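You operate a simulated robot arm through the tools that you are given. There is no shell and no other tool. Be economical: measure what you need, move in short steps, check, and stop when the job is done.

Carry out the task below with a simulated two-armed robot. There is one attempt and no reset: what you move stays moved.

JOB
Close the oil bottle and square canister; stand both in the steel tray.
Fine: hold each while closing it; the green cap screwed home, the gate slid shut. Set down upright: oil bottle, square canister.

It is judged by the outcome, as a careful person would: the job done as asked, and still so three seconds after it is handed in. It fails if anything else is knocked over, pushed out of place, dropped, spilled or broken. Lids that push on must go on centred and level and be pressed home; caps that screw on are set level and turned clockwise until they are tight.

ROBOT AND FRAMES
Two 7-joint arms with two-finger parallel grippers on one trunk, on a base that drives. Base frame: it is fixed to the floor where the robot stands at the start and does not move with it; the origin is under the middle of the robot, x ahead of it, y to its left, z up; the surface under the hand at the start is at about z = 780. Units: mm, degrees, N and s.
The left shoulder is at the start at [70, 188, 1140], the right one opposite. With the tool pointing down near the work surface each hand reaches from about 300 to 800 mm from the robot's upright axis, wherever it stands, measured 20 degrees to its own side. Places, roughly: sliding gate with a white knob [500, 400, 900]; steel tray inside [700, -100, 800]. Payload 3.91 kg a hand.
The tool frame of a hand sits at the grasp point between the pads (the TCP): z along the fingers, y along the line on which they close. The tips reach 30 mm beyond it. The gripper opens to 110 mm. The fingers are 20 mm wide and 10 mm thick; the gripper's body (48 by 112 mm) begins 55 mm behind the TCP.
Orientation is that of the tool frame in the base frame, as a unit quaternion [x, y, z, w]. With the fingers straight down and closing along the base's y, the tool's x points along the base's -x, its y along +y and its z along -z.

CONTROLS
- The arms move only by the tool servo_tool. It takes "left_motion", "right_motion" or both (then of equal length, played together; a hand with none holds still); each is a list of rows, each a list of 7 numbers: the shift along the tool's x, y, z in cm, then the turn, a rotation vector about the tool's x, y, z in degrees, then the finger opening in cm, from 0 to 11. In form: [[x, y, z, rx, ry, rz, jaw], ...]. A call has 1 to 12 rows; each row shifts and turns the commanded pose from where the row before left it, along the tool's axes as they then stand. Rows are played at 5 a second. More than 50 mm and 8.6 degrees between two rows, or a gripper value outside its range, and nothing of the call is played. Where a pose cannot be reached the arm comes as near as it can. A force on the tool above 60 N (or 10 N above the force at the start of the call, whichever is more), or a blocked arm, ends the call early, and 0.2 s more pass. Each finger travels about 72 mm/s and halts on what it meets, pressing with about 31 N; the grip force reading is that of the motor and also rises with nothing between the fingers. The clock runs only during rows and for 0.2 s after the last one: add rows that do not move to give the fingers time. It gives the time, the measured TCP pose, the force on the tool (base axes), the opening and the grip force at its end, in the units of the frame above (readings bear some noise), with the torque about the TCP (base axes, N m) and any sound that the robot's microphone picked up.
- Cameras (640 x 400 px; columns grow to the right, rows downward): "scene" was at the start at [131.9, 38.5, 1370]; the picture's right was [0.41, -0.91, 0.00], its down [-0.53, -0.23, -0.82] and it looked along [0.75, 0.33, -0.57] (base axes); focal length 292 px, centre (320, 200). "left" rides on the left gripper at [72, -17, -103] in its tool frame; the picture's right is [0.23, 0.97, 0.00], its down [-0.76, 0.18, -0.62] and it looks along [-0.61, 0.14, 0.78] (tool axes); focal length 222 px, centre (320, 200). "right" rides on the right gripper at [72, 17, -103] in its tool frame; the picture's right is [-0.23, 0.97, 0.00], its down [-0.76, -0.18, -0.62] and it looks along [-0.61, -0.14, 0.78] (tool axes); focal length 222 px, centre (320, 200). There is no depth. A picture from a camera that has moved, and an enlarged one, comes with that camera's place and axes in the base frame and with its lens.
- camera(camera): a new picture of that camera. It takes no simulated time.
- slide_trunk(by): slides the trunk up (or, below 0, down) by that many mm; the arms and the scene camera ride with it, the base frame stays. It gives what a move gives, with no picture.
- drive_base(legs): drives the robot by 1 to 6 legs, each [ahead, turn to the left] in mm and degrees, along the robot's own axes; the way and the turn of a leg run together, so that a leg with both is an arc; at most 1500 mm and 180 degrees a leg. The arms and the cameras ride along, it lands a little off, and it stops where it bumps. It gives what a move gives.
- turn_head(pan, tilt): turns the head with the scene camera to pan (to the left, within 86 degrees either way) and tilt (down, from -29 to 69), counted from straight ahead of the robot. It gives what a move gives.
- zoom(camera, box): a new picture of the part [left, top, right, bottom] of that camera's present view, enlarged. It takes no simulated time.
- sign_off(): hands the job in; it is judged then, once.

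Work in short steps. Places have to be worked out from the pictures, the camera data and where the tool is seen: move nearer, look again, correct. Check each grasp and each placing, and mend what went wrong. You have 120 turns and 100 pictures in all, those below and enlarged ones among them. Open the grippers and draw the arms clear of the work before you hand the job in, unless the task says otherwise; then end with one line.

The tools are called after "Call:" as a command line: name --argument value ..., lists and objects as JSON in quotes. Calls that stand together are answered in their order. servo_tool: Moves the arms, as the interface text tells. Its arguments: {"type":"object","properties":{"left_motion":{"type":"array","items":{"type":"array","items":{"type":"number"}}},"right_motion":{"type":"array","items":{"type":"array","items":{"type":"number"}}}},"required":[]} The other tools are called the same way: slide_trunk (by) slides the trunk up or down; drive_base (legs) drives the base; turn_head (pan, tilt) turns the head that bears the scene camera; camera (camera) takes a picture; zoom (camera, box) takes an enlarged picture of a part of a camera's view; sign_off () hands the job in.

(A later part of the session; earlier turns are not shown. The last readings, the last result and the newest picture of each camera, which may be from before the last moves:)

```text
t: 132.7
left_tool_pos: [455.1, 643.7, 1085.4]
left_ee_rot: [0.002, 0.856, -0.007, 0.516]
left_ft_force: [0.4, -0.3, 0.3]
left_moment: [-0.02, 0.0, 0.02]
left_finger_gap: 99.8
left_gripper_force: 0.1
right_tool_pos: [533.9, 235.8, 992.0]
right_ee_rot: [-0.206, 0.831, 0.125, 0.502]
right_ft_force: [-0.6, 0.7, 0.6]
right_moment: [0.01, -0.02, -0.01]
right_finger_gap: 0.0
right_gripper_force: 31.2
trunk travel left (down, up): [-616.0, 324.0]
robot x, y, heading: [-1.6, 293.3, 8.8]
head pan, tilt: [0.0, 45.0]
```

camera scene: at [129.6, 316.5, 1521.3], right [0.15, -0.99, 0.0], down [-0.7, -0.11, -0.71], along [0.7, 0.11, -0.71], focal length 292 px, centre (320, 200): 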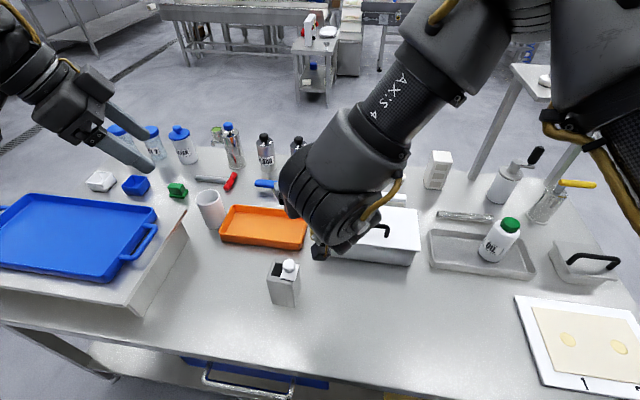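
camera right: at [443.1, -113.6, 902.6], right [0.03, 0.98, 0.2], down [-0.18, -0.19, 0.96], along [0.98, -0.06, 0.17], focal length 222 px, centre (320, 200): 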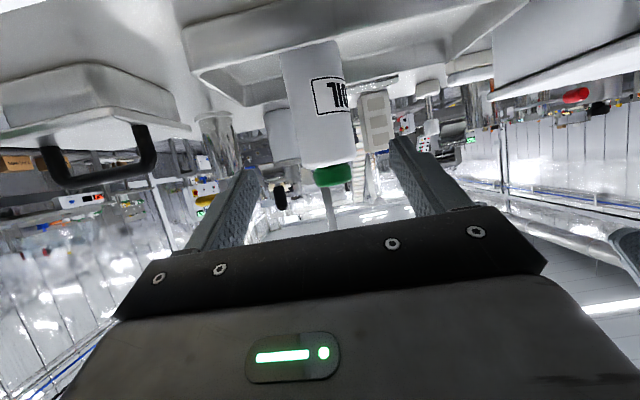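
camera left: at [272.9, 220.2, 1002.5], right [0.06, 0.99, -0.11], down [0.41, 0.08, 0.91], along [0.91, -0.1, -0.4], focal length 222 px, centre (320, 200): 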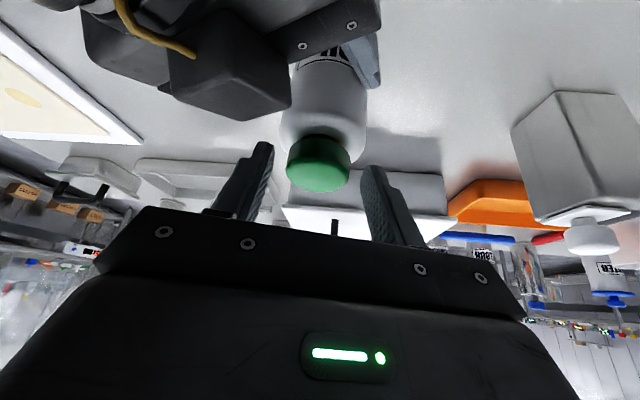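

Move the left hand to the pre-grasp in front of the canister.

Call:
servo_tool --left_motion '[[2.98, -2.63, 0.42, 0, 0, 0, 10], [2.98, -2.63, 0.42, 0, 0, 0, 10], [2.98, -2.63, 0.42, 0, 0, 0, 10], [2.98, -2.63, 0.42, 0, 0, 0, 10], [2.98, -2.63, 0.42, 0, 0, 0, 10], [2.98, -2.63, 0.42, 0, 0, 0, 10], [2.98, -2.63, 0.42, 0, 0, 0, 10], [0, 0, 0, 0, 0, 0, 10]]'

Call:
camera --camera "left"

```text
t: 134.5
left_tool_pos: [463.1, 592.0, 911.4]
left_ee_rot: [0.006, 0.86, -0.012, 0.509]
left_ft_force: [-0.5, 0.0, 0.2]
left_moment: [-0.02, -0.02, -0.01]
left_finger_gap: 100.1
left_gripper_force: 0.1
left hand out of reach, approached as far as the arm can: row 1, 2, 3, 4, 5, 6, 7
right_tool_pos: [534.0, 236.7, 991.3]
right_ee_rot: [-0.205, 0.831, 0.125, 0.502]
right_ft_force: [-0.1, -0.3, 0.1]
right_moment: [0.0, 0.01, -0.01]
right_finger_gap: 0.0
right_gripper_force: 31.2
trunk travel left (down, up): [-616.0, 324.0]
robot x, y, heading: [-1.8, 289.2, 9.1]
head pan, tilt: [0.0, 45.0]
```

```text
27 pictures are left
camera left: at [336.5, 578.5, 897.4], right [-0.09, 0.97, -0.21], down [-0.17, 0.2, 0.96], along [0.98, 0.12, 0.15], focal length 222 px, centre (320, 200)
```

left: 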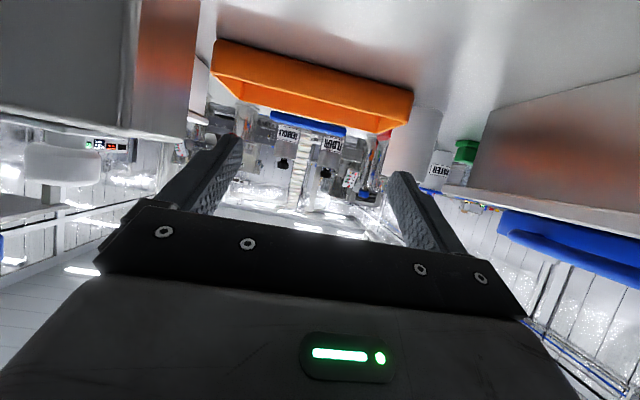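

Too close for this left-hand pose. The mirror of the bottle set-up worked, so I back off and stand so that the canister lies front-right of the robot (heading 21°), trunk raised while driving.

Call:
slide_trunk --by 220

Call:
drive_base --legs '[[-200, 0], [0, 36], [176, 0], [0, -24]]'

```text
t: 136.9
left_tool_pos: [463.9, 592.0, 1130.7]
left_ee_rot: [0.006, 0.861, -0.012, 0.509]
left_ft_force: [-0.9, 0.0, 0.6]
left_moment: [0.01, -0.02, 0.02]
left_finger_gap: 99.9
left_gripper_force: 0.0
right_tool_pos: [535.1, 236.6, 1212.1]
right_ee_rot: [-0.205, 0.831, 0.124, 0.502]
right_ft_force: [-0.1, -0.1, 0.4]
right_moment: [0.01, 0.0, -0.02]
right_finger_gap: 0.1
right_gripper_force: 30.9
trunk travel left (down, up): [-836.0, 104.0]
robot x, y, heading: [-0.8, 295.5, 8.9]
head pan, tilt: [0.0, 45.0]
```

```text
t: 142.5
left_tool_pos: [319.1, 775.8, 1131.2]
left_ee_rot: [-0.082, 0.857, 0.04, 0.508]
left_ft_force: [-0.2, -0.5, 0.0]
left_moment: [-0.02, -0.03, 0.02]
left_finger_gap: 100.1
left_gripper_force: 0.0
right_tool_pos: [461.6, 441.3, 1211.8]
right_ee_rot: [-0.289, 0.806, 0.175, 0.486]
right_ft_force: [0.4, -0.5, 0.6]
right_moment: [-0.03, -0.02, 0.03]
right_finger_gap: 0.0
right_gripper_force: 31.1
trunk travel left (down, up): [-836.0, 104.0]
robot x, y, heading: [-75.6, 385.8, 20.7]
head pan, tilt: [0.0, 45.0]
```

Now rotate the left hand to world heading 0 and move it across at height, with the right hand moving out of the way.

Call:
servo_tool --left_motion '[[0, 0, 0, 4.86, 0, 2.58, 10], [0, 0, 0, 4.86, 0, 2.58, 10], [0, 0, 0, 0, 0, 0, 10], [-0.375, -3.95, 0.71, 0, 0, 0, 10], [-0.375, -3.95, 0.71, 0, 0, 0, 10], [-0.375, -3.95, 0.71, 0, 0, 0, 10], [-0.375, -3.95, 0.71, 0, 0, 0, 10], [-0.375, -3.95, 0.71, 0, 0, 0, 10], [-0.375, -3.95, 0.71, 0, 0, 0, 10], [-0.375, -3.95, 0.71, 0, 0, 0, 10], [-0.375, -3.95, 0.71, 0, 0, 0, 10], [0, 0, 0, 0, 0, 0, 10]]' --right_motion '[[0, 0, -4.5, 0, 0, 0, 0], [0, 0, -4.5, 0, 0, 0, 0], [0, -4, -1, 0, 0, 0, 0], [0, -4, 0, 0, 0, 0, 0], [0, -4, 0, 0, 0, 0, 0], [0, -4, 0, 0, 0, 0, 0], [0, 0, 0, 0, 0, 0, 0], [0, 0, 0, 0, 0, 0, 0], [0, 0, 0, 0, 0, 0, 0], [0, 0, 0, 0, 0, 0, 0], [0, 0, 0, 0, 0, 0, 0], [0, 0, 0, 0, 0, 0, 0]]'

```text
t: 145.1
left_tool_pos: [335.5, 712.9, 1141.4]
left_ee_rot: [0.001, 0.861, -0.012, 0.509]
left_ft_force: [-0.7, -0.3, 0.0]
left_moment: [0.04, 0.01, 0.03]
left_finger_gap: 99.7
left_gripper_force: 0.1
left hand out of reach, approached as far as the arm can: row 1, 5, 6, 7, 8, 9, 10, 11
right_tool_pos: [459.5, 431.1, 1258.3]
right_ee_rot: [-0.287, 0.806, 0.174, 0.487]
right_ft_force: [-0.8, 0.7, 0.2]
right_moment: [0.01, 0.02, -0.02]
right_finger_gap: 0.0
right_gripper_force: 31.1
right hand out of reach, approached as far as the arm can: row 1, 2, 3, 4, 5, 6
trunk travel left (down, up): [-836.0, 104.0]
robot x, y, heading: [-72.9, 387.6, 20.5]
head pan, tilt: [0.0, 45.0]
```

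The arms' postures differ: the right arm suits side-holding on the robot's left, as with the bottle. So the right will hold the canister and the left will slide the gate. I drive to (-80,487) with heading −20°.

Call:
drive_base --legs '[[-150, 0], [0, 28], [202, 0], [0, -69]]'

Call:
turn_head --pan 25 --tilt 45

Call:
camera --camera "scene"

```text
t: 152.1
left_tool_pos: [444.9, 466.0, 1140.4]
left_ee_rot: [0.302, 0.806, -0.189, 0.473]
left_ft_force: [-0.1, -0.1, 0.7]
left_moment: [-0.03, 0.0, -0.02]
left_finger_gap: 100.1
left_gripper_force: 0.0
right_tool_pos: [353.9, 171.5, 1258.4]
right_ee_rot: [0.014, 0.856, -0.008, 0.517]
right_ft_force: [-0.6, 0.5, 0.9]
right_moment: [0.0, -0.01, 0.0]
right_finger_gap: 0.1
right_gripper_force: 30.8
trunk travel left (down, up): [-836.0, 104.0]
robot x, y, heading: [-78.4, 491.7, -20.1]
head pan, tilt: [0.0, 45.0]
```

```text
t: 153.0
left_tool_pos: [446.3, 464.9, 1140.8]
left_ee_rot: [0.303, 0.805, -0.19, 0.473]
left_ft_force: [-0.2, 0.0, 0.1]
left_moment: [0.01, 0.01, 0.01]
left_finger_gap: 100.1
left_gripper_force: 0.3
right_tool_pos: [353.7, 170.2, 1257.8]
right_ee_rot: [0.013, 0.856, -0.008, 0.517]
right_ft_force: [-0.2, -0.3, 0.6]
right_moment: [0.01, -0.02, -0.01]
right_finger_gap: 0.1
right_gripper_force: 30.9
trunk travel left (down, up): [-836.0, 104.0]
robot x, y, heading: [-77.9, 484.9, -20.5]
head pan, tilt: [25.0, 45.0]
```

```text
26 pictures are left
camera scene: at [52.1, 479.5, 1541.3], right [0.08, -1.0, 0.0], down [-0.7, -0.06, -0.71], along [0.7, 0.06, -0.71], focal length 292 px, centre (320, 200)
```

scene: 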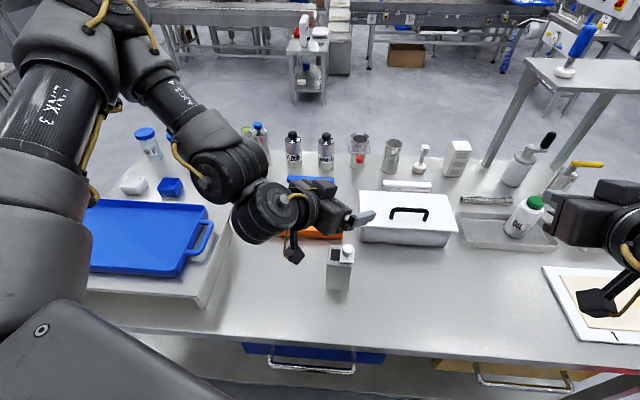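

Canister confirmed at ≈(485,460). I move the left hand aside to the left and lower the right hand somewhat, then slide the trunk down.

Call:
servo_tool --left_motion '[[1.5, 2.46, -2.66, 0, 0, 0, 8], [1.5, 2.46, -2.66, 0, 0, 0, 8], [1.5, 2.46, -2.66, 0, 0, 0, 8], [1.5, 2.46, -2.66, 0, 0, 0, 8], [1.5, 2.46, -2.66, 0, 0, 0, 8], [0, 0, 0, 0, 0, 0, 8]]' --right_motion '[[3.5, 0, 1.87, 0, 0, 0, 4], [3.5, 0, 1.87, 0, 0, 0, 8], [3.5, 0, 1.87, 0, 0, 0, 11], [0, 3, 0, 0, 0, 0, 11], [0, 3, 0, 0, 0, 0, 11], [0, 0, 0, 0, 0, 0, 11]]'

Call:
slide_trunk --by -200

```text
t: 154.4
left_tool_pos: [454.8, 646.9, 1126.8]
left_ee_rot: [0.305, 0.806, -0.189, 0.47]
left_ft_force: [-0.2, -0.8, -1.3]
left_moment: [0.05, 0.01, 0.0]
left_finger_gap: 80.0
left_gripper_force: 0.0
left hand out of reach, approached as far as the arm can: row 1, 2, 3, 4
right_tool_pos: [358.4, 225.9, 1137.1]
right_ee_rot: [0.016, 0.857, -0.008, 0.515]
right_ft_force: [0.8, -0.3, -0.6]
right_moment: [-0.05, -0.04, 0.05]
right_finger_gap: 110.0
right_gripper_force: 0.0
trunk travel left (down, up): [-836.0, 104.0]
robot x, y, heading: [-72.9, 489.2, -20.3]
head pan, tilt: [25.0, 45.0]
```

```text
t: 156.5
left_tool_pos: [454.1, 651.0, 927.6]
left_ee_rot: [0.303, 0.805, -0.191, 0.472]
left_ft_force: [0.4, -0.5, -0.2]
left_moment: [-0.04, 0.0, 0.0]
left_finger_gap: 80.1
left_gripper_force: 0.0
right_tool_pos: [357.5, 230.4, 938.8]
right_ee_rot: [0.014, 0.857, -0.008, 0.516]
right_ft_force: [0.3, 0.0, 0.0]
right_moment: [0.01, 0.0, 0.0]
right_finger_gap: 110.0
right_gripper_force: 0.1
trunk travel left (down, up): [-636.0, 304.0]
robot x, y, heading: [-75.8, 489.6, -20.3]
head pan, tilt: [25.0, 45.0]
```

Right hand to the pre-grasp in front of the canister.

Call:
servo_tool --right_motion '[[0.5, 3.83, 0.72, 0, 0, 0, 11], [0.5, 3.83, 0.72, 0, 0, 0, 11], [0.5, 3.83, 0.72, 0, 0, 0, 11], [0.5, 3.83, 0.72, 0, 0, 0, 11], [0.5, 3.83, 0.72, 0, 0, 0, 11], [0.5, 3.83, 0.72, 0, 0, 0, 11], [0, 0, 0, 0, 0, 0, 11]]'

Call:
camera --camera "right"

```text
t: 158.1
left_tool_pos: [453.4, 651.2, 927.3]
left_ee_rot: [0.303, 0.805, -0.19, 0.473]
left_ft_force: [0.7, -1.0, 0.4]
left_moment: [0.01, -0.02, -0.01]
left_finger_gap: 80.0
left_gripper_force: 0.1
right_tool_pos: [437.8, 436.5, 900.1]
right_ee_rot: [0.013, 0.857, -0.006, 0.515]
right_ft_force: [0.3, 0.0, -0.1]
right_moment: [-0.04, 0.01, 0.03]
right_finger_gap: 110.4
right_gripper_force: 0.1
right hand out of reach, approached as far as the arm can: row 2, 3, 4, 5, 6
trunk travel left (down, up): [-636.0, 304.0]
robot x, y, heading: [-78.3, 487.2, -20.3]
head pan, tilt: [25.0, 45.0]
```

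```text
25 pictures are left
camera right: at [313.1, 457.2, 886.2], right [0.13, 0.97, 0.2], down [-0.2, -0.17, 0.96], along [0.97, -0.17, 0.17], focal length 222 px, centre (320, 200)
```

right: 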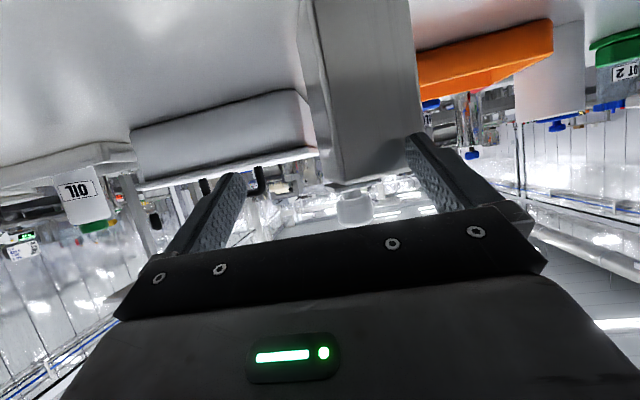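

The hand ended too near the canister (+y finger close to its edge) due to an inner limit. I drive straight back 60 mm, which draws it clear and also fixes y.

Call:
drive_base --legs '[[-60, 0]]'

Call:
camera --camera "right"

```text
t: 159.1
left_tool_pos: [397.7, 673.0, 926.3]
left_ee_rot: [0.304, 0.805, -0.191, 0.473]
left_ft_force: [0.0, -0.2, 0.7]
left_moment: [-0.05, 0.02, 0.01]
left_finger_gap: 79.6
left_gripper_force: 0.1
right_tool_pos: [382.0, 456.2, 901.1]
right_ee_rot: [0.013, 0.857, -0.006, 0.515]
right_ft_force: [0.3, 0.4, 0.2]
right_moment: [0.03, 0.01, 0.0]
right_finger_gap: 109.9
right_gripper_force: 0.1
trunk travel left (down, up): [-636.0, 304.0]
robot x, y, heading: [-137.7, 510.8, -20.4]
head pan, tilt: [25.0, 45.0]
```

```text
24 pictures are left
camera right: at [256.3, 478.0, 886.3], right [0.14, 0.97, 0.2], down [-0.2, -0.17, 0.96], along [0.97, -0.17, 0.17], focal length 222 px, centre (320, 200)
```

right: 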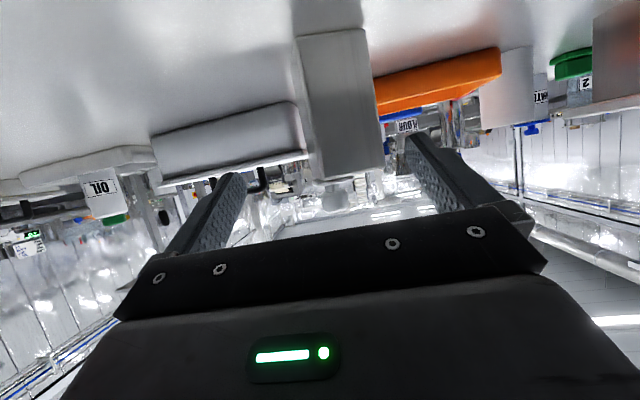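

The canister looks somewhat rotated or shifted; check it with the scene camera.

Call:
zoom --camera "scene" --box '[260, 180, 420, 280]'

```text
4.00 times, centred on (340, 230) of scene
camera zoom: at [-5.4, 501.4, 1341.4], right [0.08, -1.0, 0.0], down [-0.7, -0.06, -0.71], along [0.71, 0.06, -0.71], focal length 1168 px, centre (240, 80)
```

zoom: 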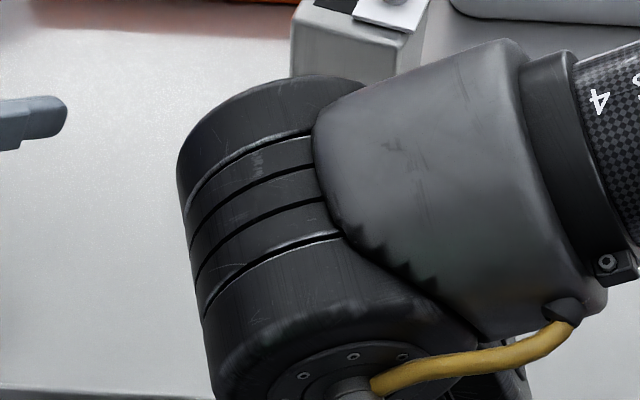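

I zoom on the canister top.

Call:
zoom --camera "scene" --box '[312, 155, 392, 205]'

```text
8.00 times, centred on (352, 180) of scene
camera zoom: at [-5.4, 501.4, 1341.4], right [0.08, -1.0, 0.0], down [-0.7, -0.06, -0.71], along [0.71, 0.06, -0.71], focal length 2336 px, centre (64, 360)
```

zoom: 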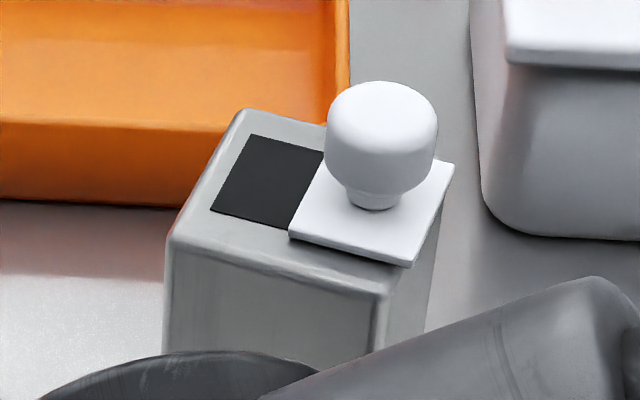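

The canister was nudged: now centred at about (510,472) and turned ~−18°, still upright. I lower the trunk 40 mm, turn the right hand to match and take a new pre-grasp.

Call:
slide_trunk --by -40

Call:
servo_tool --right_motion '[[0, 0, 0, 7.06, 0, 3.75, 11], [0, 0, 0, 7.06, 0, 3.75, 11], [-1.45, 2.75, 0.18, 0, 0, 0, 11], [-1.45, 2.75, 0.18, 0, 0, 0, 11], [0, 0, 0, 0, 0, 0, 11]]'

Call:
camera --camera "right"

```text
t: 159.9
left_tool_pos: [398.5, 671.2, 886.5]
left_ee_rot: [0.304, 0.805, -0.19, 0.472]
left_ft_force: [-0.1, 0.9, -0.1]
left_moment: [0.03, 0.01, -0.01]
left_finger_gap: 80.3
left_gripper_force: 0.1
right_tool_pos: [382.7, 457.6, 859.7]
right_ee_rot: [0.014, 0.857, -0.007, 0.515]
right_ft_force: [0.2, -0.3, -0.4]
right_moment: [0.04, 0.0, 0.02]
right_finger_gap: 110.2
right_gripper_force: 0.0
trunk travel left (down, up): [-596.0, 344.0]
robot x, y, heading: [-131.8, 510.3, -20.2]
head pan, tilt: [25.0, 45.0]
```

```text
t: 161.1
left_tool_pos: [397.9, 672.1, 886.4]
left_ee_rot: [0.304, 0.804, -0.192, 0.473]
left_ft_force: [1.0, -0.1, -0.3]
left_moment: [0.02, -0.02, -0.03]
left_finger_gap: 79.9
left_gripper_force: 0.0
right_tool_pos: [472.9, 443.6, 883.8]
right_ee_rot: [0.134, 0.847, -0.075, 0.509]
right_ft_force: [-0.1, -0.3, 0.8]
right_moment: [0.03, 0.03, 0.1]
right_finger_gap: 109.8
right_gripper_force: 0.0
right hand out of reach, approached as far as the arm can: row 1, 2, 3, 4
trunk travel left (down, up): [-596.0, 344.0]
robot x, y, heading: [-133.4, 512.6, -20.5]
head pan, tilt: [25.0, 45.0]
```

```text
21 pictures are left
camera right: at [357.4, 498.1, 869.7], right [0.4, 0.89, 0.21], down [-0.24, -0.12, 0.96], along [0.89, -0.43, 0.16], focal length 222 px, centre (320, 200)
```

right: 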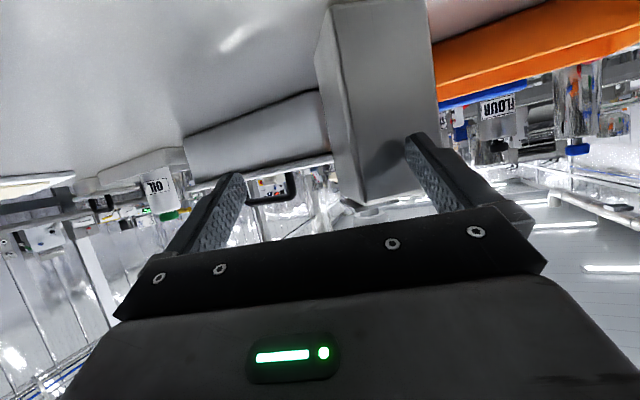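

The arm's inner limit pushed it forward again. Retreat straight back along the tool direction with the base by 110 mm, then reassess.

Call:
drive_base --legs '[[-110, 0]]'

Call:
camera --camera "right"

Call:
zoom --camera "scene" --box '[272, 120, 432, 220]'

```text
t: 162.3
left_tool_pos: [294.8, 710.7, 886.7]
left_ee_rot: [0.304, 0.805, -0.191, 0.473]
left_ft_force: [-0.2, -0.4, -0.2]
left_moment: [0.0, -0.05, -0.02]
left_finger_gap: 80.2
left_gripper_force: 0.1
right_tool_pos: [369.2, 482.4, 884.3]
right_ee_rot: [0.134, 0.847, -0.075, 0.509]
right_ft_force: [0.2, 0.1, 0.4]
right_moment: [-0.02, -0.02, -0.02]
right_finger_gap: 109.9
right_gripper_force: 0.1
trunk travel left (down, up): [-596.0, 344.0]
robot x, y, heading: [-236.7, 544.8, -20.4]
head pan, tilt: [25.0, 45.0]
```

```text
20 pictures are left
camera right: at [253.5, 536.7, 869.7], right [0.4, 0.89, 0.21], down [-0.24, -0.12, 0.96], along [0.89, -0.43, 0.17], focal length 222 px, centre (320, 200)
```

right: 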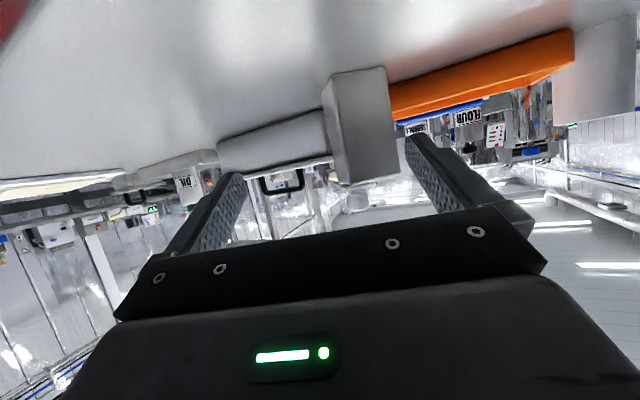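

```text
4.00 times, centred on (352, 170) of scene
camera zoom: at [-108.5, 539.9, 1301.3], right [0.08, -1.0, 0.0], down [-0.7, -0.06, -0.71], along [0.7, 0.06, -0.71], focal length 1168 px, centre (192, 320)
```

zoom: 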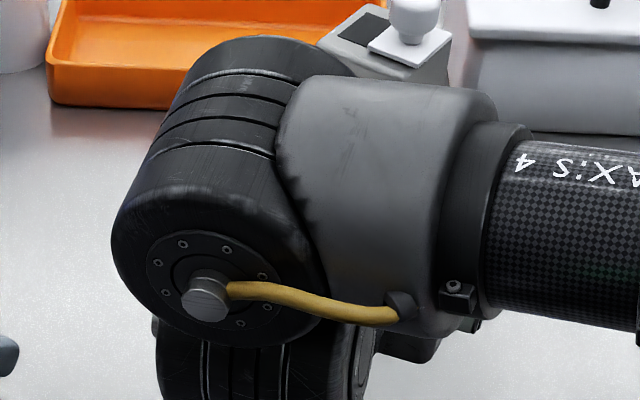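

The canister still stands, now at about (548,470), turned about −29°. New plan: the left hand holds it (tilted, from its left side) and the right pushes the gate. Raise the trunk, drive forward 250 mm over it.

Call:
slide_trunk --by 200

Call:
drive_base --legs '[[245, 0]]'

Call:
servo_tool --left_motion '[[0, 0, 0, 6.75, 0, 3.9, 9], [0, 0, 0, 6.75, 0, 3.9, 9], [0, 0, 0, 6.75, 0, 3.9, 9], [0, 0, 0, 6.75, 0, 3.9, 9], [0, 0, 0, 6.75, 0, 3.9, 9], [0, 0, 0, 6.75, 0, 3.9, 9], [0, 0, 0, 6.75, 0, 3.9, 9], [0, 0, 0, 6.75, 0, 3.9, 9], [0, 0, 0, 6.75, 0, 3.9, 9], [0, 0, 0, 6.75, 0, 3.9, 9], [0, 0, 0, 0, 8, 0, 9], [0, 0, 0, 0, 8, 0, 9]]'

Call:
camera --camera "left"

Call:
camera --camera "scene"

```text
t: 164.5
left_tool_pos: [293.7, 710.0, 1087.2]
left_ee_rot: [0.304, 0.805, -0.191, 0.472]
left_ft_force: [-0.6, -0.2, -0.4]
left_moment: [-0.02, 0.03, 0.03]
left_finger_gap: 80.2
left_gripper_force: 0.1
right_tool_pos: [369.0, 483.8, 1084.2]
right_ee_rot: [0.135, 0.848, -0.075, 0.507]
right_ft_force: [0.0, 0.5, -0.2]
right_moment: [-0.02, 0.05, -0.03]
right_finger_gap: 110.0
right_gripper_force: 0.1
trunk travel left (down, up): [-796.0, 144.0]
robot x, y, heading: [-235.1, 545.9, -20.1]
head pan, tilt: [25.0, 45.0]
```

```text
t: 166.3
left_tool_pos: [525.4, 626.4, 1087.7]
left_ee_rot: [0.302, 0.805, -0.19, 0.474]
left_ft_force: [0.5, -0.2, 0.4]
left_moment: [0.04, 0.0, -0.01]
left_finger_gap: 80.2
left_gripper_force: 0.0
right_tool_pos: [598.9, 399.1, 1083.3]
right_ee_rot: [0.133, 0.847, -0.075, 0.509]
right_ft_force: [0.1, 0.5, -0.6]
right_moment: [0.0, 0.03, 0.02]
right_finger_gap: 109.8
right_gripper_force: 0.1
trunk travel left (down, up): [-796.0, 144.0]
robot x, y, heading: [-4.6, 463.3, -20.1]
head pan, tilt: [25.0, 45.0]
```

```text
t: 168.9
left_tool_pos: [523.8, 625.9, 1087.0]
left_ee_rot: [0.8, 0.46, -0.328, 0.2]
left_ft_force: [0.2, 0.2, -1.5]
left_moment: [0.03, -0.02, 0.03]
left_finger_gap: 90.0
left_gripper_force: 0.0
right_tool_pos: [600.6, 397.0, 1084.1]
right_ee_rot: [0.134, 0.848, -0.074, 0.508]
right_ft_force: [-0.2, -1.0, 0.7]
right_moment: [0.02, -0.03, 0.02]
right_finger_gap: 109.8
right_gripper_force: 0.1
trunk travel left (down, up): [-796.0, 144.0]
robot x, y, heading: [-7.6, 461.6, -20.2]
head pan, tilt: [25.0, 45.0]
```

```text
18 pictures are left
camera left: at [570.5, 742.2, 1108.6], right [0.93, -0.35, -0.14], down [0.09, -0.16, 0.98], along [-0.36, -0.92, -0.12], focal length 222 px, centre (320, 200)
```

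left: 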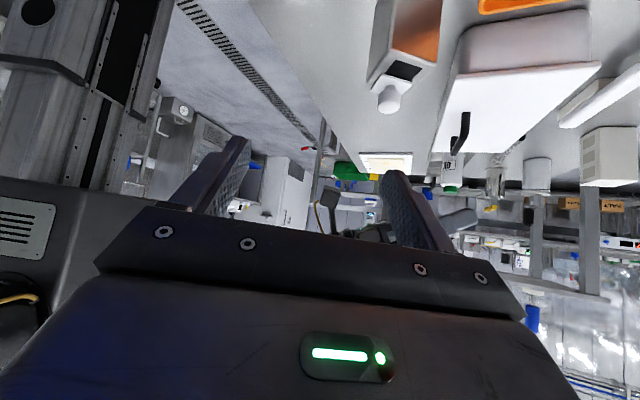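

```text
17 pictures are left
camera scene: at [122.5, 452.7, 1501.3], right [0.08, -1.0, 0.0], down [-0.7, -0.06, -0.71], along [0.7, 0.06, -0.71], focal length 292 px, centre (320, 200)
```

scene: 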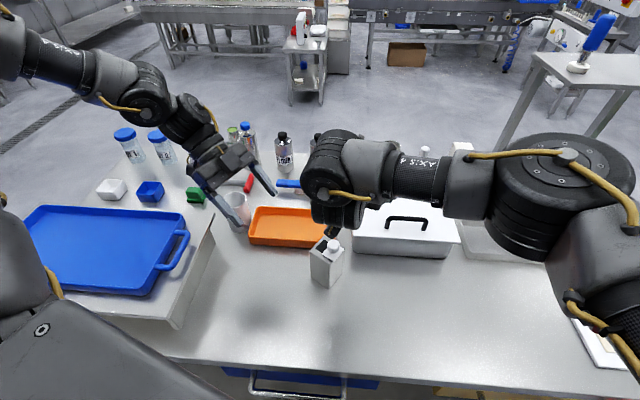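

Left hand is oriented (heading −120°, tilt 45°). I move it laterally over the canister at height, the right hand back to the right-front side with fingers closed, then lower the trunk 60 mm and look.

Call:
servo_tool --right_motion '[[0, 0, 0, -6.8, 0, -3.6, 5], [0, 0, 0, -6.8, 0, -3.6, 2], [0, 0, 0, -6.8, 0, -3.6, 0], [1.58, -0.27, -2.98, 0, 0, 0, 0], [1.58, -0.27, -2.98, 0, 0, 0, 0], [1.58, -0.27, -2.98, 0, 0, 0, 0], [0, 0, 0, 0, 0, 0, 0], [0, 0, 0, 0, 0, 0, 0], [0, 0, 0, 0, 0, 0, 0], [0, 0, 0, 0, 0, 0, 0], [0, 0, 0, 0, 0, 0, 0]]' --left_motion '[[0, 0, 0, 0, 0, 0, 9], [0, 0, 0, 0, 0, 0, 9], [0, 0, 0, 0, 0, 0, 9], [0, 0, 0, 0, 0, 0, 9], [0, 0, 0, 0, 0, 0, 9], [0, 0, 0, 0, 0, 0, 9], [-1.99, 2.49, 1.99, 0, 0, 0, 9], [-1.99, 2.49, 1.99, 0, 0, 0, 9], [-1.99, 2.49, 1.99, 0, 0, 0, 9], [-1.99, 2.49, 1.99, 0, 0, 0, 9], [0, 0, 0, 0, 0, 0, 9]]'

Call:
slide_trunk --by -60

Call:
camera --camera "left"

```text
t: 171.3
left_tool_pos: [556.0, 479.0, 1090.4]
left_ee_rot: [0.799, 0.461, -0.329, 0.201]
left_ft_force: [0.7, 0.6, 0.0]
left_moment: [0.01, -0.02, 0.02]
left_finger_gap: 90.1
left_gripper_force: 0.1
right_tool_pos: [484.8, 369.7, 1093.6]
right_ee_rot: [-0.039, 0.856, 0.03, 0.515]
right_ft_force: [-0.8, 0.5, 0.0]
right_moment: [0.02, 0.01, -0.02]
right_finger_gap: 0.0
right_gripper_force: 30.8
right hand out of reach, approached as far as the arm can: row 3
trunk travel left (down, up): [-796.0, 144.0]
robot x, y, heading: [-2.7, 460.4, -20.2]
head pan, tilt: [25.0, 45.0]
```

```text
t: 172.3
left_tool_pos: [555.8, 479.2, 1029.5]
left_ee_rot: [0.8, 0.46, -0.329, 0.201]
left_ft_force: [0.7, -0.1, 0.7]
left_moment: [-0.01, 0.0, 0.0]
left_finger_gap: 89.7
left_gripper_force: 0.0
right_tool_pos: [484.8, 370.1, 1032.6]
right_ee_rot: [-0.037, 0.856, 0.029, 0.514]
right_ft_force: [-0.6, -0.3, -0.3]
right_moment: [-0.04, 0.03, 0.0]
right_finger_gap: 0.1
right_gripper_force: 30.5
trunk travel left (down, up): [-736.0, 204.0]
robot x, y, heading: [-7.7, 462.3, -20.1]
head pan, tilt: [25.0, 45.0]
```

```text
16 pictures are left
camera left: at [601.9, 595.8, 1050.4], right [0.93, -0.35, -0.14], down [0.09, -0.16, 0.98], along [-0.36, -0.92, -0.12], focal length 222 px, centre (320, 200)
```

left: 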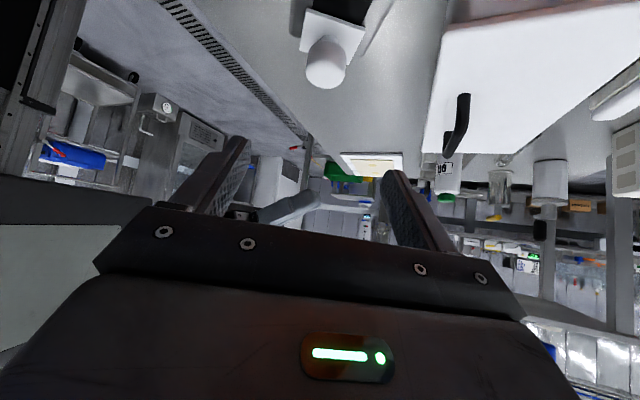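

Knob is found 8 mm off along the jaw line; I correct by that and lower the trunk 100 mm.

Call:
servo_tool --left_motion '[[0, -0.8, 0, 0, 0, 0, 9.5], [0, 0, 0, 0, 0, 0, 9.5]]'

Call:
slide_trunk --by -85

Call:
camera --camera "scene"

```text
t: 172.9
left_tool_pos: [550.4, 482.2, 1029.3]
left_ee_rot: [0.8, 0.46, -0.33, 0.2]
left_ft_force: [0.0, 0.4, 0.9]
left_moment: [0.02, 0.0, 0.0]
left_finger_gap: 95.0
left_gripper_force: 0.1
right_tool_pos: [484.4, 368.4, 1032.2]
right_ee_rot: [-0.039, 0.856, 0.03, 0.515]
right_ft_force: [0.0, 0.4, -0.2]
right_moment: [0.01, -0.01, 0.01]
right_finger_gap: 0.2
right_gripper_force: 31.1
trunk travel left (down, up): [-736.0, 204.0]
robot x, y, heading: [-5.2, 461.1, -20.4]
head pan, tilt: [25.0, 45.0]
```

```text
t: 174.1
left_tool_pos: [550.1, 482.5, 944.7]
left_ee_rot: [0.799, 0.461, -0.329, 0.201]
left_ft_force: [0.2, -0.6, 0.5]
left_moment: [0.01, -0.02, 0.01]
left_finger_gap: 94.8
left_gripper_force: 0.0
right_tool_pos: [484.4, 369.1, 946.8]
right_ee_rot: [-0.038, 0.856, 0.03, 0.514]
right_ft_force: [0.3, 0.1, 0.6]
right_moment: [-0.01, 0.01, 0.0]
right_finger_gap: 0.0
right_gripper_force: 31.0
trunk travel left (down, up): [-651.0, 289.0]
robot x, y, heading: [-7.6, 462.5, -20.3]
head pan, tilt: [25.0, 45.0]
```

```text
15 pictures are left
camera scene: at [123.2, 454.2, 1356.4], right [0.08, -1.0, 0.0], down [-0.7, -0.06, -0.71], along [0.7, 0.06, -0.71], focal length 292 px, centre (320, 200)
```

scene: 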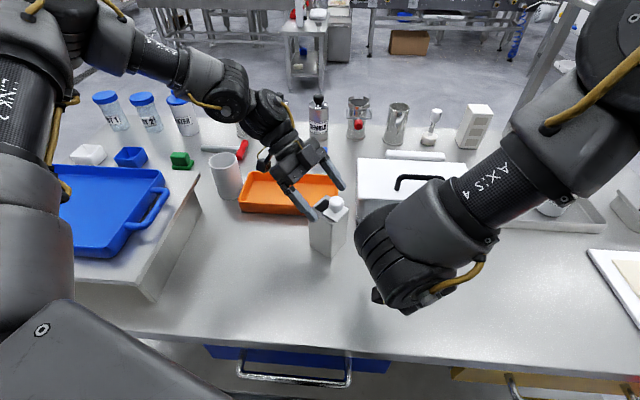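

I zoom in to check the straddle before descending.

Call:
zoom --camera "scene" --box '[270, 150, 390, 225]'

```text
5.33 times, centred on (330, 188) of scene
camera zoom: at [123.2, 454.2, 1356.4], right [0.08, -1.0, 0.0], down [-0.7, -0.06, -0.71], along [0.7, 0.06, -0.71], focal length 1557 px, centre (267, 267)
```

zoom: 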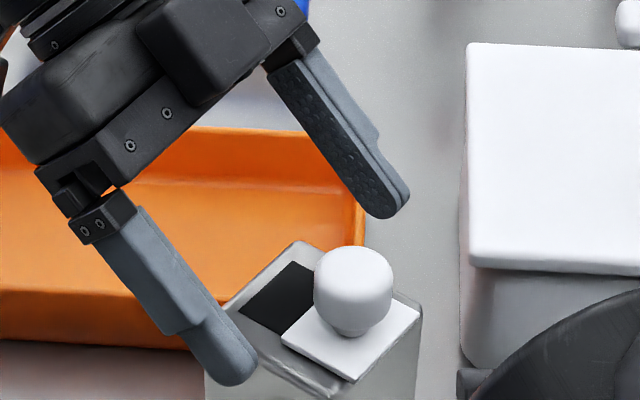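

Fingers straddle the canister with clearance both sides. Descend 45 mm and close.

Call:
slide_trunk --by -45

Call:
servo_tool --left_motion '[[0, 0, 0, 0, 0, 0, 8], [0, 0, 0, 0, 0, 0, 7], [0, 0, 0, 0, 0, 0, 6], [0, 0, 0, 0, 0, 0, 5.5], [0, 0, 0, 0, 0, 0, 5.5]]'

Call:
zoom --camera "scene" --box '[270, 120, 390, 195]'

```text
t: 175.0
left_tool_pos: [550.3, 483.2, 900.3]
left_ee_rot: [0.799, 0.46, -0.329, 0.202]
left_ft_force: [0.2, -0.2, -0.8]
left_moment: [-0.01, 0.01, -0.03]
left_finger_gap: 94.9
left_gripper_force: 0.1
right_tool_pos: [484.3, 369.3, 901.9]
right_ee_rot: [-0.037, 0.856, 0.029, 0.515]
right_ft_force: [-0.1, 0.7, -0.6]
right_moment: [0.0, 0.0, -0.01]
right_finger_gap: 0.0
right_gripper_force: 30.8
trunk travel left (down, up): [-606.0, 334.0]
robot x, y, heading: [-5.8, 462.3, -20.1]
head pan, tilt: [25.0, 45.0]
```

```text
t: 176.2
left_tool_pos: [549.6, 483.7, 899.5]
left_ee_rot: [0.8, 0.46, -0.33, 0.2]
left_ft_force: [1.3, 1.6, 2.6]
left_moment: [0.01, 0.16, -0.04]
left_finger_gap: 65.7
left_gripper_force: 31.1
right_tool_pos: [485.2, 367.6, 901.8]
right_ee_rot: [-0.038, 0.856, 0.03, 0.515]
right_ft_force: [-0.4, -0.2, 0.3]
right_moment: [0.03, 0.02, 0.0]
right_finger_gap: 0.0
right_gripper_force: 31.2
trunk travel left (down, up): [-606.0, 334.0]
robot x, y, heading: [-4.6, 464.1, -20.1]
head pan, tilt: [25.0, 45.0]
```

```text
5.33 times, centred on (330, 158) of scene
camera zoom: at [123.4, 454.3, 1311.3], right [0.08, -1.0, 0.0], down [-0.7, -0.06, -0.71], along [0.7, 0.06, -0.71], focal length 1557 px, centre (267, 427)
```

zoom: 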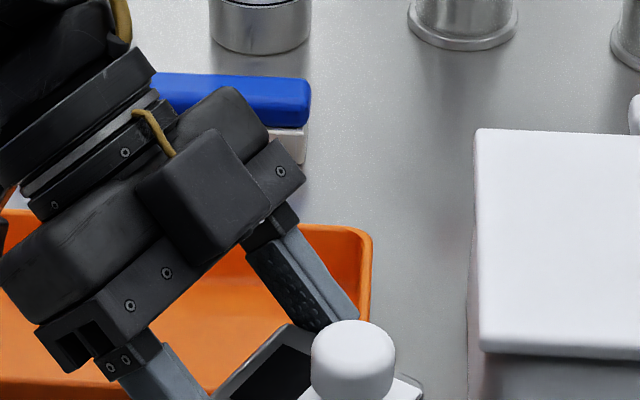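

Canister held (65.7 mm). Now bring the closed right fingertips to the near side of the knob, at z≈945.

Call:
servo_tool --right_motion '[[-1.9, 0, -1.0, 0, 0, 0, 0], [-1.9, 0, -1.0, 0, 0, 0, 0], [-0.85, 2.4, 1.7, 0, 0, 0, 0], [-0.85, 2.4, 1.7, 0, 0, 0, 0], [0, 0, 0, 0, 0, 0, 0]]'

Call:
zoom --camera "scene" --box '[270, 140, 430, 240]'

Call:
camera --camera "left"

```text
t: 177.4
left_tool_pos: [549.8, 483.1, 900.0]
left_ee_rot: [0.799, 0.46, -0.33, 0.202]
left_ft_force: [-0.6, 0.0, 2.5]
left_moment: [-0.1, 0.44, -0.02]
left_finger_gap: 65.8
left_gripper_force: 31.3
right_tool_pos: [517.7, 420.6, 943.6]
right_ee_rot: [-0.04, 0.856, 0.03, 0.515]
right_ft_force: [-0.4, 0.8, -0.6]
right_moment: [0.04, -0.03, -0.01]
right_finger_gap: 0.2
right_gripper_force: 31.2
trunk travel left (down, up): [-606.0, 334.0]
robot x, y, heading: [-7.8, 459.6, -20.1]
head pan, tilt: [25.0, 45.0]
```

```text
4.00 times, centred on (350, 190) of scene
camera zoom: at [123.1, 454.1, 1311.4], right [0.08, -1.0, 0.0], down [-0.7, -0.06, -0.71], along [0.7, 0.06, -0.71], focal length 1168 px, centre (200, 240)
```

zoom: 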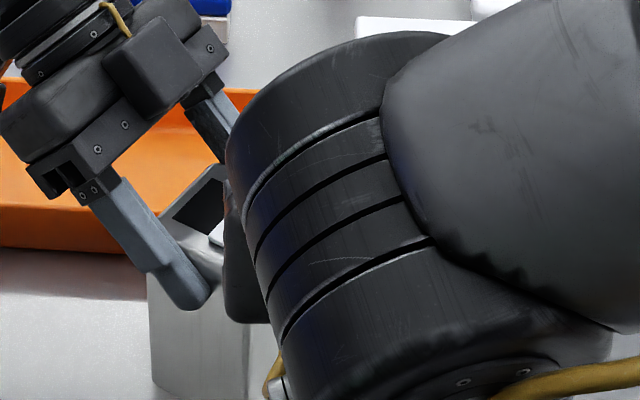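

```text
11 pictures are left
camera left: at [595.5, 600.3, 920.6], right [0.93, -0.35, -0.14], down [0.09, -0.16, 0.98], along [-0.36, -0.92, -0.12], focal length 222 px, centre (320, 200)
```

left: 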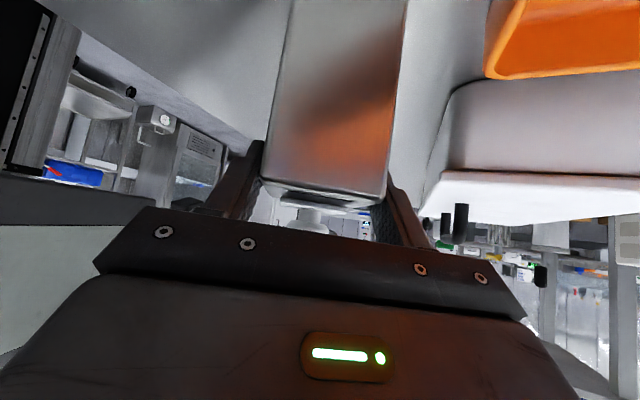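

Push: approach the knob in +y 9 mm, then along the slide direction 15 mm, watching forces.

Call:
servo_tool --right_motion '[[0, 0.5, 0, 0, 0, 0, 0], [0, 0.4, 0, 0, 0, 0, 0], [-0.08, 0.246, 0.152, 0, 0, 0, 0], [-0.08, 0.246, 0.152, 0, 0, 0, 0], [-0.08, 0.246, 0.152, 0, 0, 0, 0], [-0.08, 0.246, 0.152, 0, 0, 0, 0], [-0.08, 0.246, 0.152, 0, 0, 0, 0], [0, 0, 0, 0, 0, 0, 0]]'

```text
t: 179.2
left_tool_pos: [549.3, 482.7, 900.7]
left_ee_rot: [0.8, 0.46, -0.33, 0.2]
left_ft_force: [-3.3, 6.0, 5.6]
left_moment: [-0.02, 0.31, -0.18]
left_finger_gap: 65.9
left_gripper_force: 31.4
right_tool_pos: [525.2, 443.9, 944.6]
right_ee_rot: [-0.038, 0.856, 0.029, 0.515]
right_ft_force: [3.2, -5.0, -1.8]
right_moment: [-0.07, 0.01, -0.06]
right_finger_gap: 0.0
right_gripper_force: 31.3
trunk travel left (down, up): [-606.0, 334.0]
robot x, y, heading: [-5.9, 465.7, -20.2]
head pan, tilt: [25.0, 45.0]
```

Contact force ~6 N: the gate is sliding. Continue 15 mm more.

Call:
servo_tool --right_motion '[[-0.08, 0.246, 0.152, 0, 0, 0, 0], [-0.08, 0.246, 0.152, 0, 0, 0, 0], [-0.08, 0.246, 0.152, 0, 0, 0, 0], [-0.08, 0.246, 0.152, 0, 0, 0, 0], [-0.08, 0.246, 0.152, 0, 0, 0, 0], [0, 0, 0, 0, 0, 0, 0]]'

Call:
camera --camera "left"

```text
t: 180.6
left_tool_pos: [549.4, 482.7, 899.8]
left_ee_rot: [0.8, 0.461, -0.329, 0.2]
left_ft_force: [1.7, 14.8, 5.4]
left_moment: [-0.27, 0.51, 0.08]
left_finger_gap: 65.6
left_gripper_force: 30.9
right_tool_pos: [530.2, 455.2, 945.9]
right_ee_rot: [-0.038, 0.856, 0.027, 0.514]
right_ft_force: [-3.4, -16.4, 0.6]
right_moment: [-0.24, 0.07, -0.21]
right_finger_gap: 0.0
right_gripper_force: 31.4
trunk travel left (down, up): [-606.0, 334.0]
robot x, y, heading: [-10.6, 462.2, -20.3]
head pan, tilt: [25.0, 45.0]
```

```text
10 pictures are left
camera left: at [595.4, 600.8, 920.8], right [0.93, -0.34, -0.14], down [0.09, -0.16, 0.98], along [-0.36, -0.93, -0.12], focal length 222 px, centre (320, 200)
```

left: 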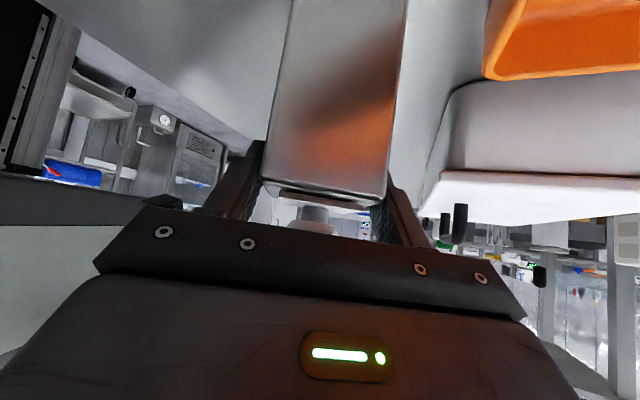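

Force rising (16 N) — near the stop. Push 3 mm more to confirm, then withdraw the right hand and view the top.

Call:
servo_tool --right_motion '[[-0.08, 0.246, 0.152, 0, 0, 0, 0], [0, 0, 0, 0, 0, 0, 0]]'

Call:
servo_tool --right_motion '[[0, -2, 0, 0, 0, 0, 0], [0, -3, -1, 0, 0, 0, 0], [0, -4, -2, 0, 0, 0, 0], [0, -4, -2, 0, 0, 0, 0], [0, 0, 0, 0, 0, 0, 0]]'

Call:
zoom --camera "scene" --box '[280, 160, 400, 235]'

```text
t: 181.2
left_tool_pos: [548.4, 483.6, 901.1]
left_ee_rot: [0.8, 0.461, -0.328, 0.201]
left_ft_force: [3.7, 23.4, 7.1]
left_moment: [0.12, 0.23, -0.02]
left_finger_gap: 65.8
left_gripper_force: 31.0
right_tool_pos: [532.9, 457.9, 946.1]
right_ee_rot: [-0.038, 0.856, 0.028, 0.515]
right_ft_force: [-3.3, -20.4, 1.8]
right_moment: [-0.33, 0.0, -0.29]
right_finger_gap: 0.0
right_gripper_force: 31.4
trunk travel left (down, up): [-606.0, 334.0]
robot x, y, heading: [-5.5, 460.3, -20.1]
head pan, tilt: [25.0, 45.0]
```

```text
t: 182.4
left_tool_pos: [549.2, 483.8, 899.3]
left_ee_rot: [0.8, 0.459, -0.33, 0.201]
left_ft_force: [0.5, -1.5, 0.7]
left_moment: [-0.04, 0.01, 0.05]
left_finger_gap: 65.7
left_gripper_force: 31.1
right_tool_pos: [497.9, 324.6, 967.7]
right_ee_rot: [-0.04, 0.856, 0.029, 0.514]
right_ft_force: [0.3, 0.8, -0.3]
right_moment: [-0.01, 0.01, -0.01]
right_finger_gap: 0.0
right_gripper_force: 31.1
trunk travel left (down, up): [-606.0, 334.0]
robot x, y, heading: [-8.9, 464.2, -20.4]
head pan, tilt: [25.0, 45.0]
```

```text
5.33 times, centred on (340, 198) of scene
camera zoom: at [123.6, 455.4, 1311.3], right [0.08, -1.0, 0.0], down [-0.7, -0.06, -0.71], along [0.7, 0.06, -0.71], focal length 1557 px, centre (213, 213)
```

zoom: 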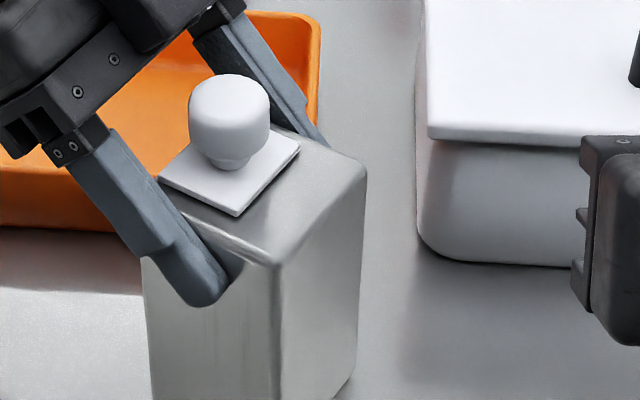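

The gate plate now covers the whole opening (travel ≈24 mm, centred over it). Lift the canister with the left hand via the trunk and check the weight and grip.

Call:
slide_trunk --by 30

Call:
servo_tool --left_motion '[[0, 0, 0, 0, 0, 0, 5.0], [0, 0, 0, 0, 0, 0, 5.0]]'

Call:
zoom --camera "scene" --box '[272, 160, 400, 240]'

```text
t: 183.2
left_tool_pos: [551.0, 484.1, 929.1]
left_ee_rot: [0.799, 0.461, -0.33, 0.201]
left_ft_force: [0.4, 0.4, -4.3]
left_moment: [0.02, -0.03, -0.02]
left_finger_gap: 65.9
left_gripper_force: 31.0
right_tool_pos: [499.7, 324.3, 998.2]
right_ee_rot: [-0.039, 0.856, 0.029, 0.514]
right_ft_force: [-0.8, 0.8, 0.3]
right_moment: [-0.02, 0.03, 0.0]
right_finger_gap: 0.0
right_gripper_force: 31.4
trunk travel left (down, up): [-636.0, 304.0]
robot x, y, heading: [-3.1, 461.8, -20.2]
head pan, tilt: [25.0, 45.0]
```

```text
t: 183.8
left_tool_pos: [549.9, 483.4, 929.7]
left_ee_rot: [0.799, 0.461, -0.33, 0.201]
left_ft_force: [0.8, -0.1, -2.3]
left_moment: [0.03, -0.05, -0.02]
left_finger_gap: 65.9
left_gripper_force: 30.9
right_tool_pos: [500.5, 324.2, 998.0]
right_ee_rot: [-0.039, 0.856, 0.03, 0.514]
right_ft_force: [-0.1, 0.7, 0.3]
right_moment: [-0.02, 0.01, 0.0]
right_finger_gap: 0.0
right_gripper_force: 31.1
trunk travel left (down, up): [-636.0, 304.0]
robot x, y, heading: [-4.8, 461.1, -20.1]
head pan, tilt: [25.0, 45.0]
```

```text
5.00 times, centred on (336, 200) of scene
camera zoom: at [124.2, 454.1, 1341.2], right [0.08, -1.0, 0.0], down [-0.71, -0.06, -0.71], along [0.7, 0.06, -0.71], focal length 1460 px, centre (240, 200)
```

zoom: 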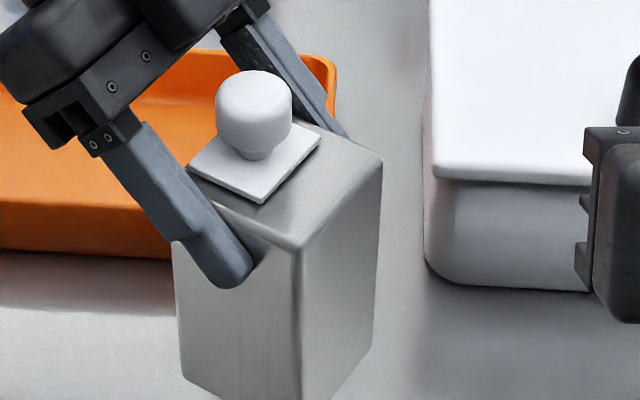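

Held upright, ~3.5 N. Raise the trunk 170 mm, then turn the canister 43° counter-clockwise and swing it further to the robot's left.

Call:
slide_trunk --by 170

Call:
servo_tool --left_motion '[[0, -0.1, 0, -5.02, 0, -5.02, 5.0], [0, -0.1, 0, -5.02, 0, -5.02, 5.0], [0, -0.1, 0, -5.02, 0, -5.02, 5.0], [0, -0.1, 0, -5.02, 0, -5.02, 5.0], [0, -0.1, 0, -5.02, 0, -5.02, 5.0], [0, -0.1, 0, -5.02, 0, -5.02, 5.0], [1.8, 3.08, -1.8, 0, 0, 0, 5.0], [1.8, 3.08, -1.8, 0, 0, 0, 5.0], [1.8, 3.08, -1.8, 0, 0, 0, 5.0], [1.8, 3.08, -1.8, 0, 0, 0, 5.0], [1.8, 3.08, -1.8, 0, 0, 0, 5.0], [0, 0, 0, 0, 0, 0, 5.0]]'

```text
t: 185.7
left_tool_pos: [550.2, 482.7, 1099.5]
left_ee_rot: [0.799, 0.46, -0.33, 0.2]
left_ft_force: [0.5, 0.2, -3.8]
left_moment: [0.03, 0.02, 0.01]
left_finger_gap: 66.0
left_gripper_force: 31.2
right_tool_pos: [499.3, 325.4, 1167.2]
right_ee_rot: [-0.039, 0.856, 0.03, 0.515]
right_ft_force: [-0.4, 0.8, -0.1]
right_moment: [-0.02, -0.02, 0.04]
right_finger_gap: 0.2
right_gripper_force: 31.1
trunk travel left (down, up): [-806.0, 134.0]
robot x, y, heading: [-5.5, 463.8, -20.1]
head pan, tilt: [25.0, 45.0]
```

```text
t: 188.3
left_tool_pos: [669.1, 642.5, 1098.2]
left_ee_rot: [0.576, 0.718, -0.241, 0.308]
left_ft_force: [0.2, -0.4, -3.4]
left_moment: [0.07, 0.0, 0.02]
left_finger_gap: 65.8
left_gripper_force: 30.8
right_tool_pos: [499.0, 324.2, 1168.3]
right_ee_rot: [-0.04, 0.856, 0.03, 0.515]
right_ft_force: [-0.2, 1.8, -0.6]
right_moment: [0.02, 0.05, 0.01]
right_finger_gap: 0.0
right_gripper_force: 30.9
trunk travel left (down, up): [-806.0, 134.0]
robot x, y, heading: [-5.4, 460.1, -20.0]
head pan, tilt: [25.0, 45.0]
```

Reached. Now drive: back 250, turn right, forward along the table, turn to heading −32.5°, with the canister ~320 mm above the table.

Call:
drive_base --legs '[[-250, 0], [0, -46.8], [626, 0], [0, 34.3]]'

Call:
turn_head --pan 30 --tilt 40

Call:
camera --camera "scene"

```text
t: 197.0
left_tool_pos: [717.4, -5.4, 1097.9]
left_ee_rot: [0.649, 0.653, -0.272, 0.279]
left_ft_force: [0.0, 0.6, -3.1]
left_moment: [0.03, 0.02, 0.02]
left_finger_gap: 65.6
left_gripper_force: 31.1
right_tool_pos: [483.3, -278.8, 1168.3]
right_ee_rot: [0.053, 0.856, -0.026, 0.514]
right_ft_force: [0.9, -0.5, 0.1]
right_moment: [-0.01, 0.01, 0.01]
right_finger_gap: 0.0
right_gripper_force: 31.3
trunk travel left (down, up): [-806.0, 134.0]
robot x, y, heading: [19.2, -37.5, -32.7]
head pan, tilt: [25.0, 45.0]
```

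```text
t: 197.6
left_tool_pos: [716.5, -4.6, 1097.6]
left_ee_rot: [0.649, 0.653, -0.272, 0.279]
left_ft_force: [0.4, -0.1, -2.4]
left_moment: [0.04, 0.01, 0.0]
left_finger_gap: 66.0
left_gripper_force: 31.0
right_tool_pos: [483.6, -279.1, 1168.4]
right_ee_rot: [0.054, 0.855, -0.027, 0.515]
right_ft_force: [0.0, 0.0, -0.4]
right_moment: [0.01, -0.02, -0.01]
right_finger_gap: 0.1
right_gripper_force: 31.3
trunk travel left (down, up): [-806.0, 134.0]
robot x, y, heading: [20.6, -38.7, -32.4]
head pan, tilt: [30.0, 40.0]
```

```text
7 pictures are left
camera scene: at [148.4, -65.5, 1518.5], right [-0.04, -1.0, 0.0], down [-0.64, 0.03, -0.77], along [0.76, -0.03, -0.64], focal length 292 px, centre (320, 200)
```

scene: 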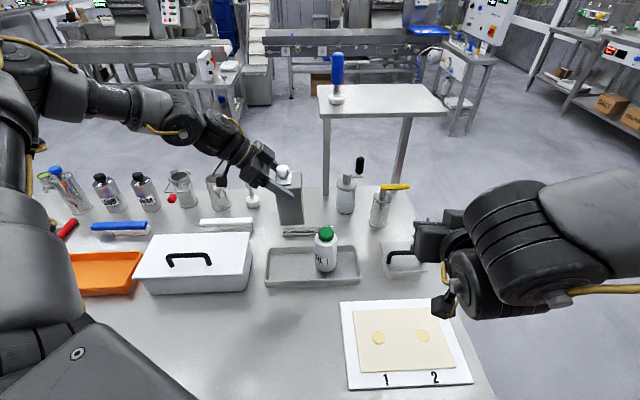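

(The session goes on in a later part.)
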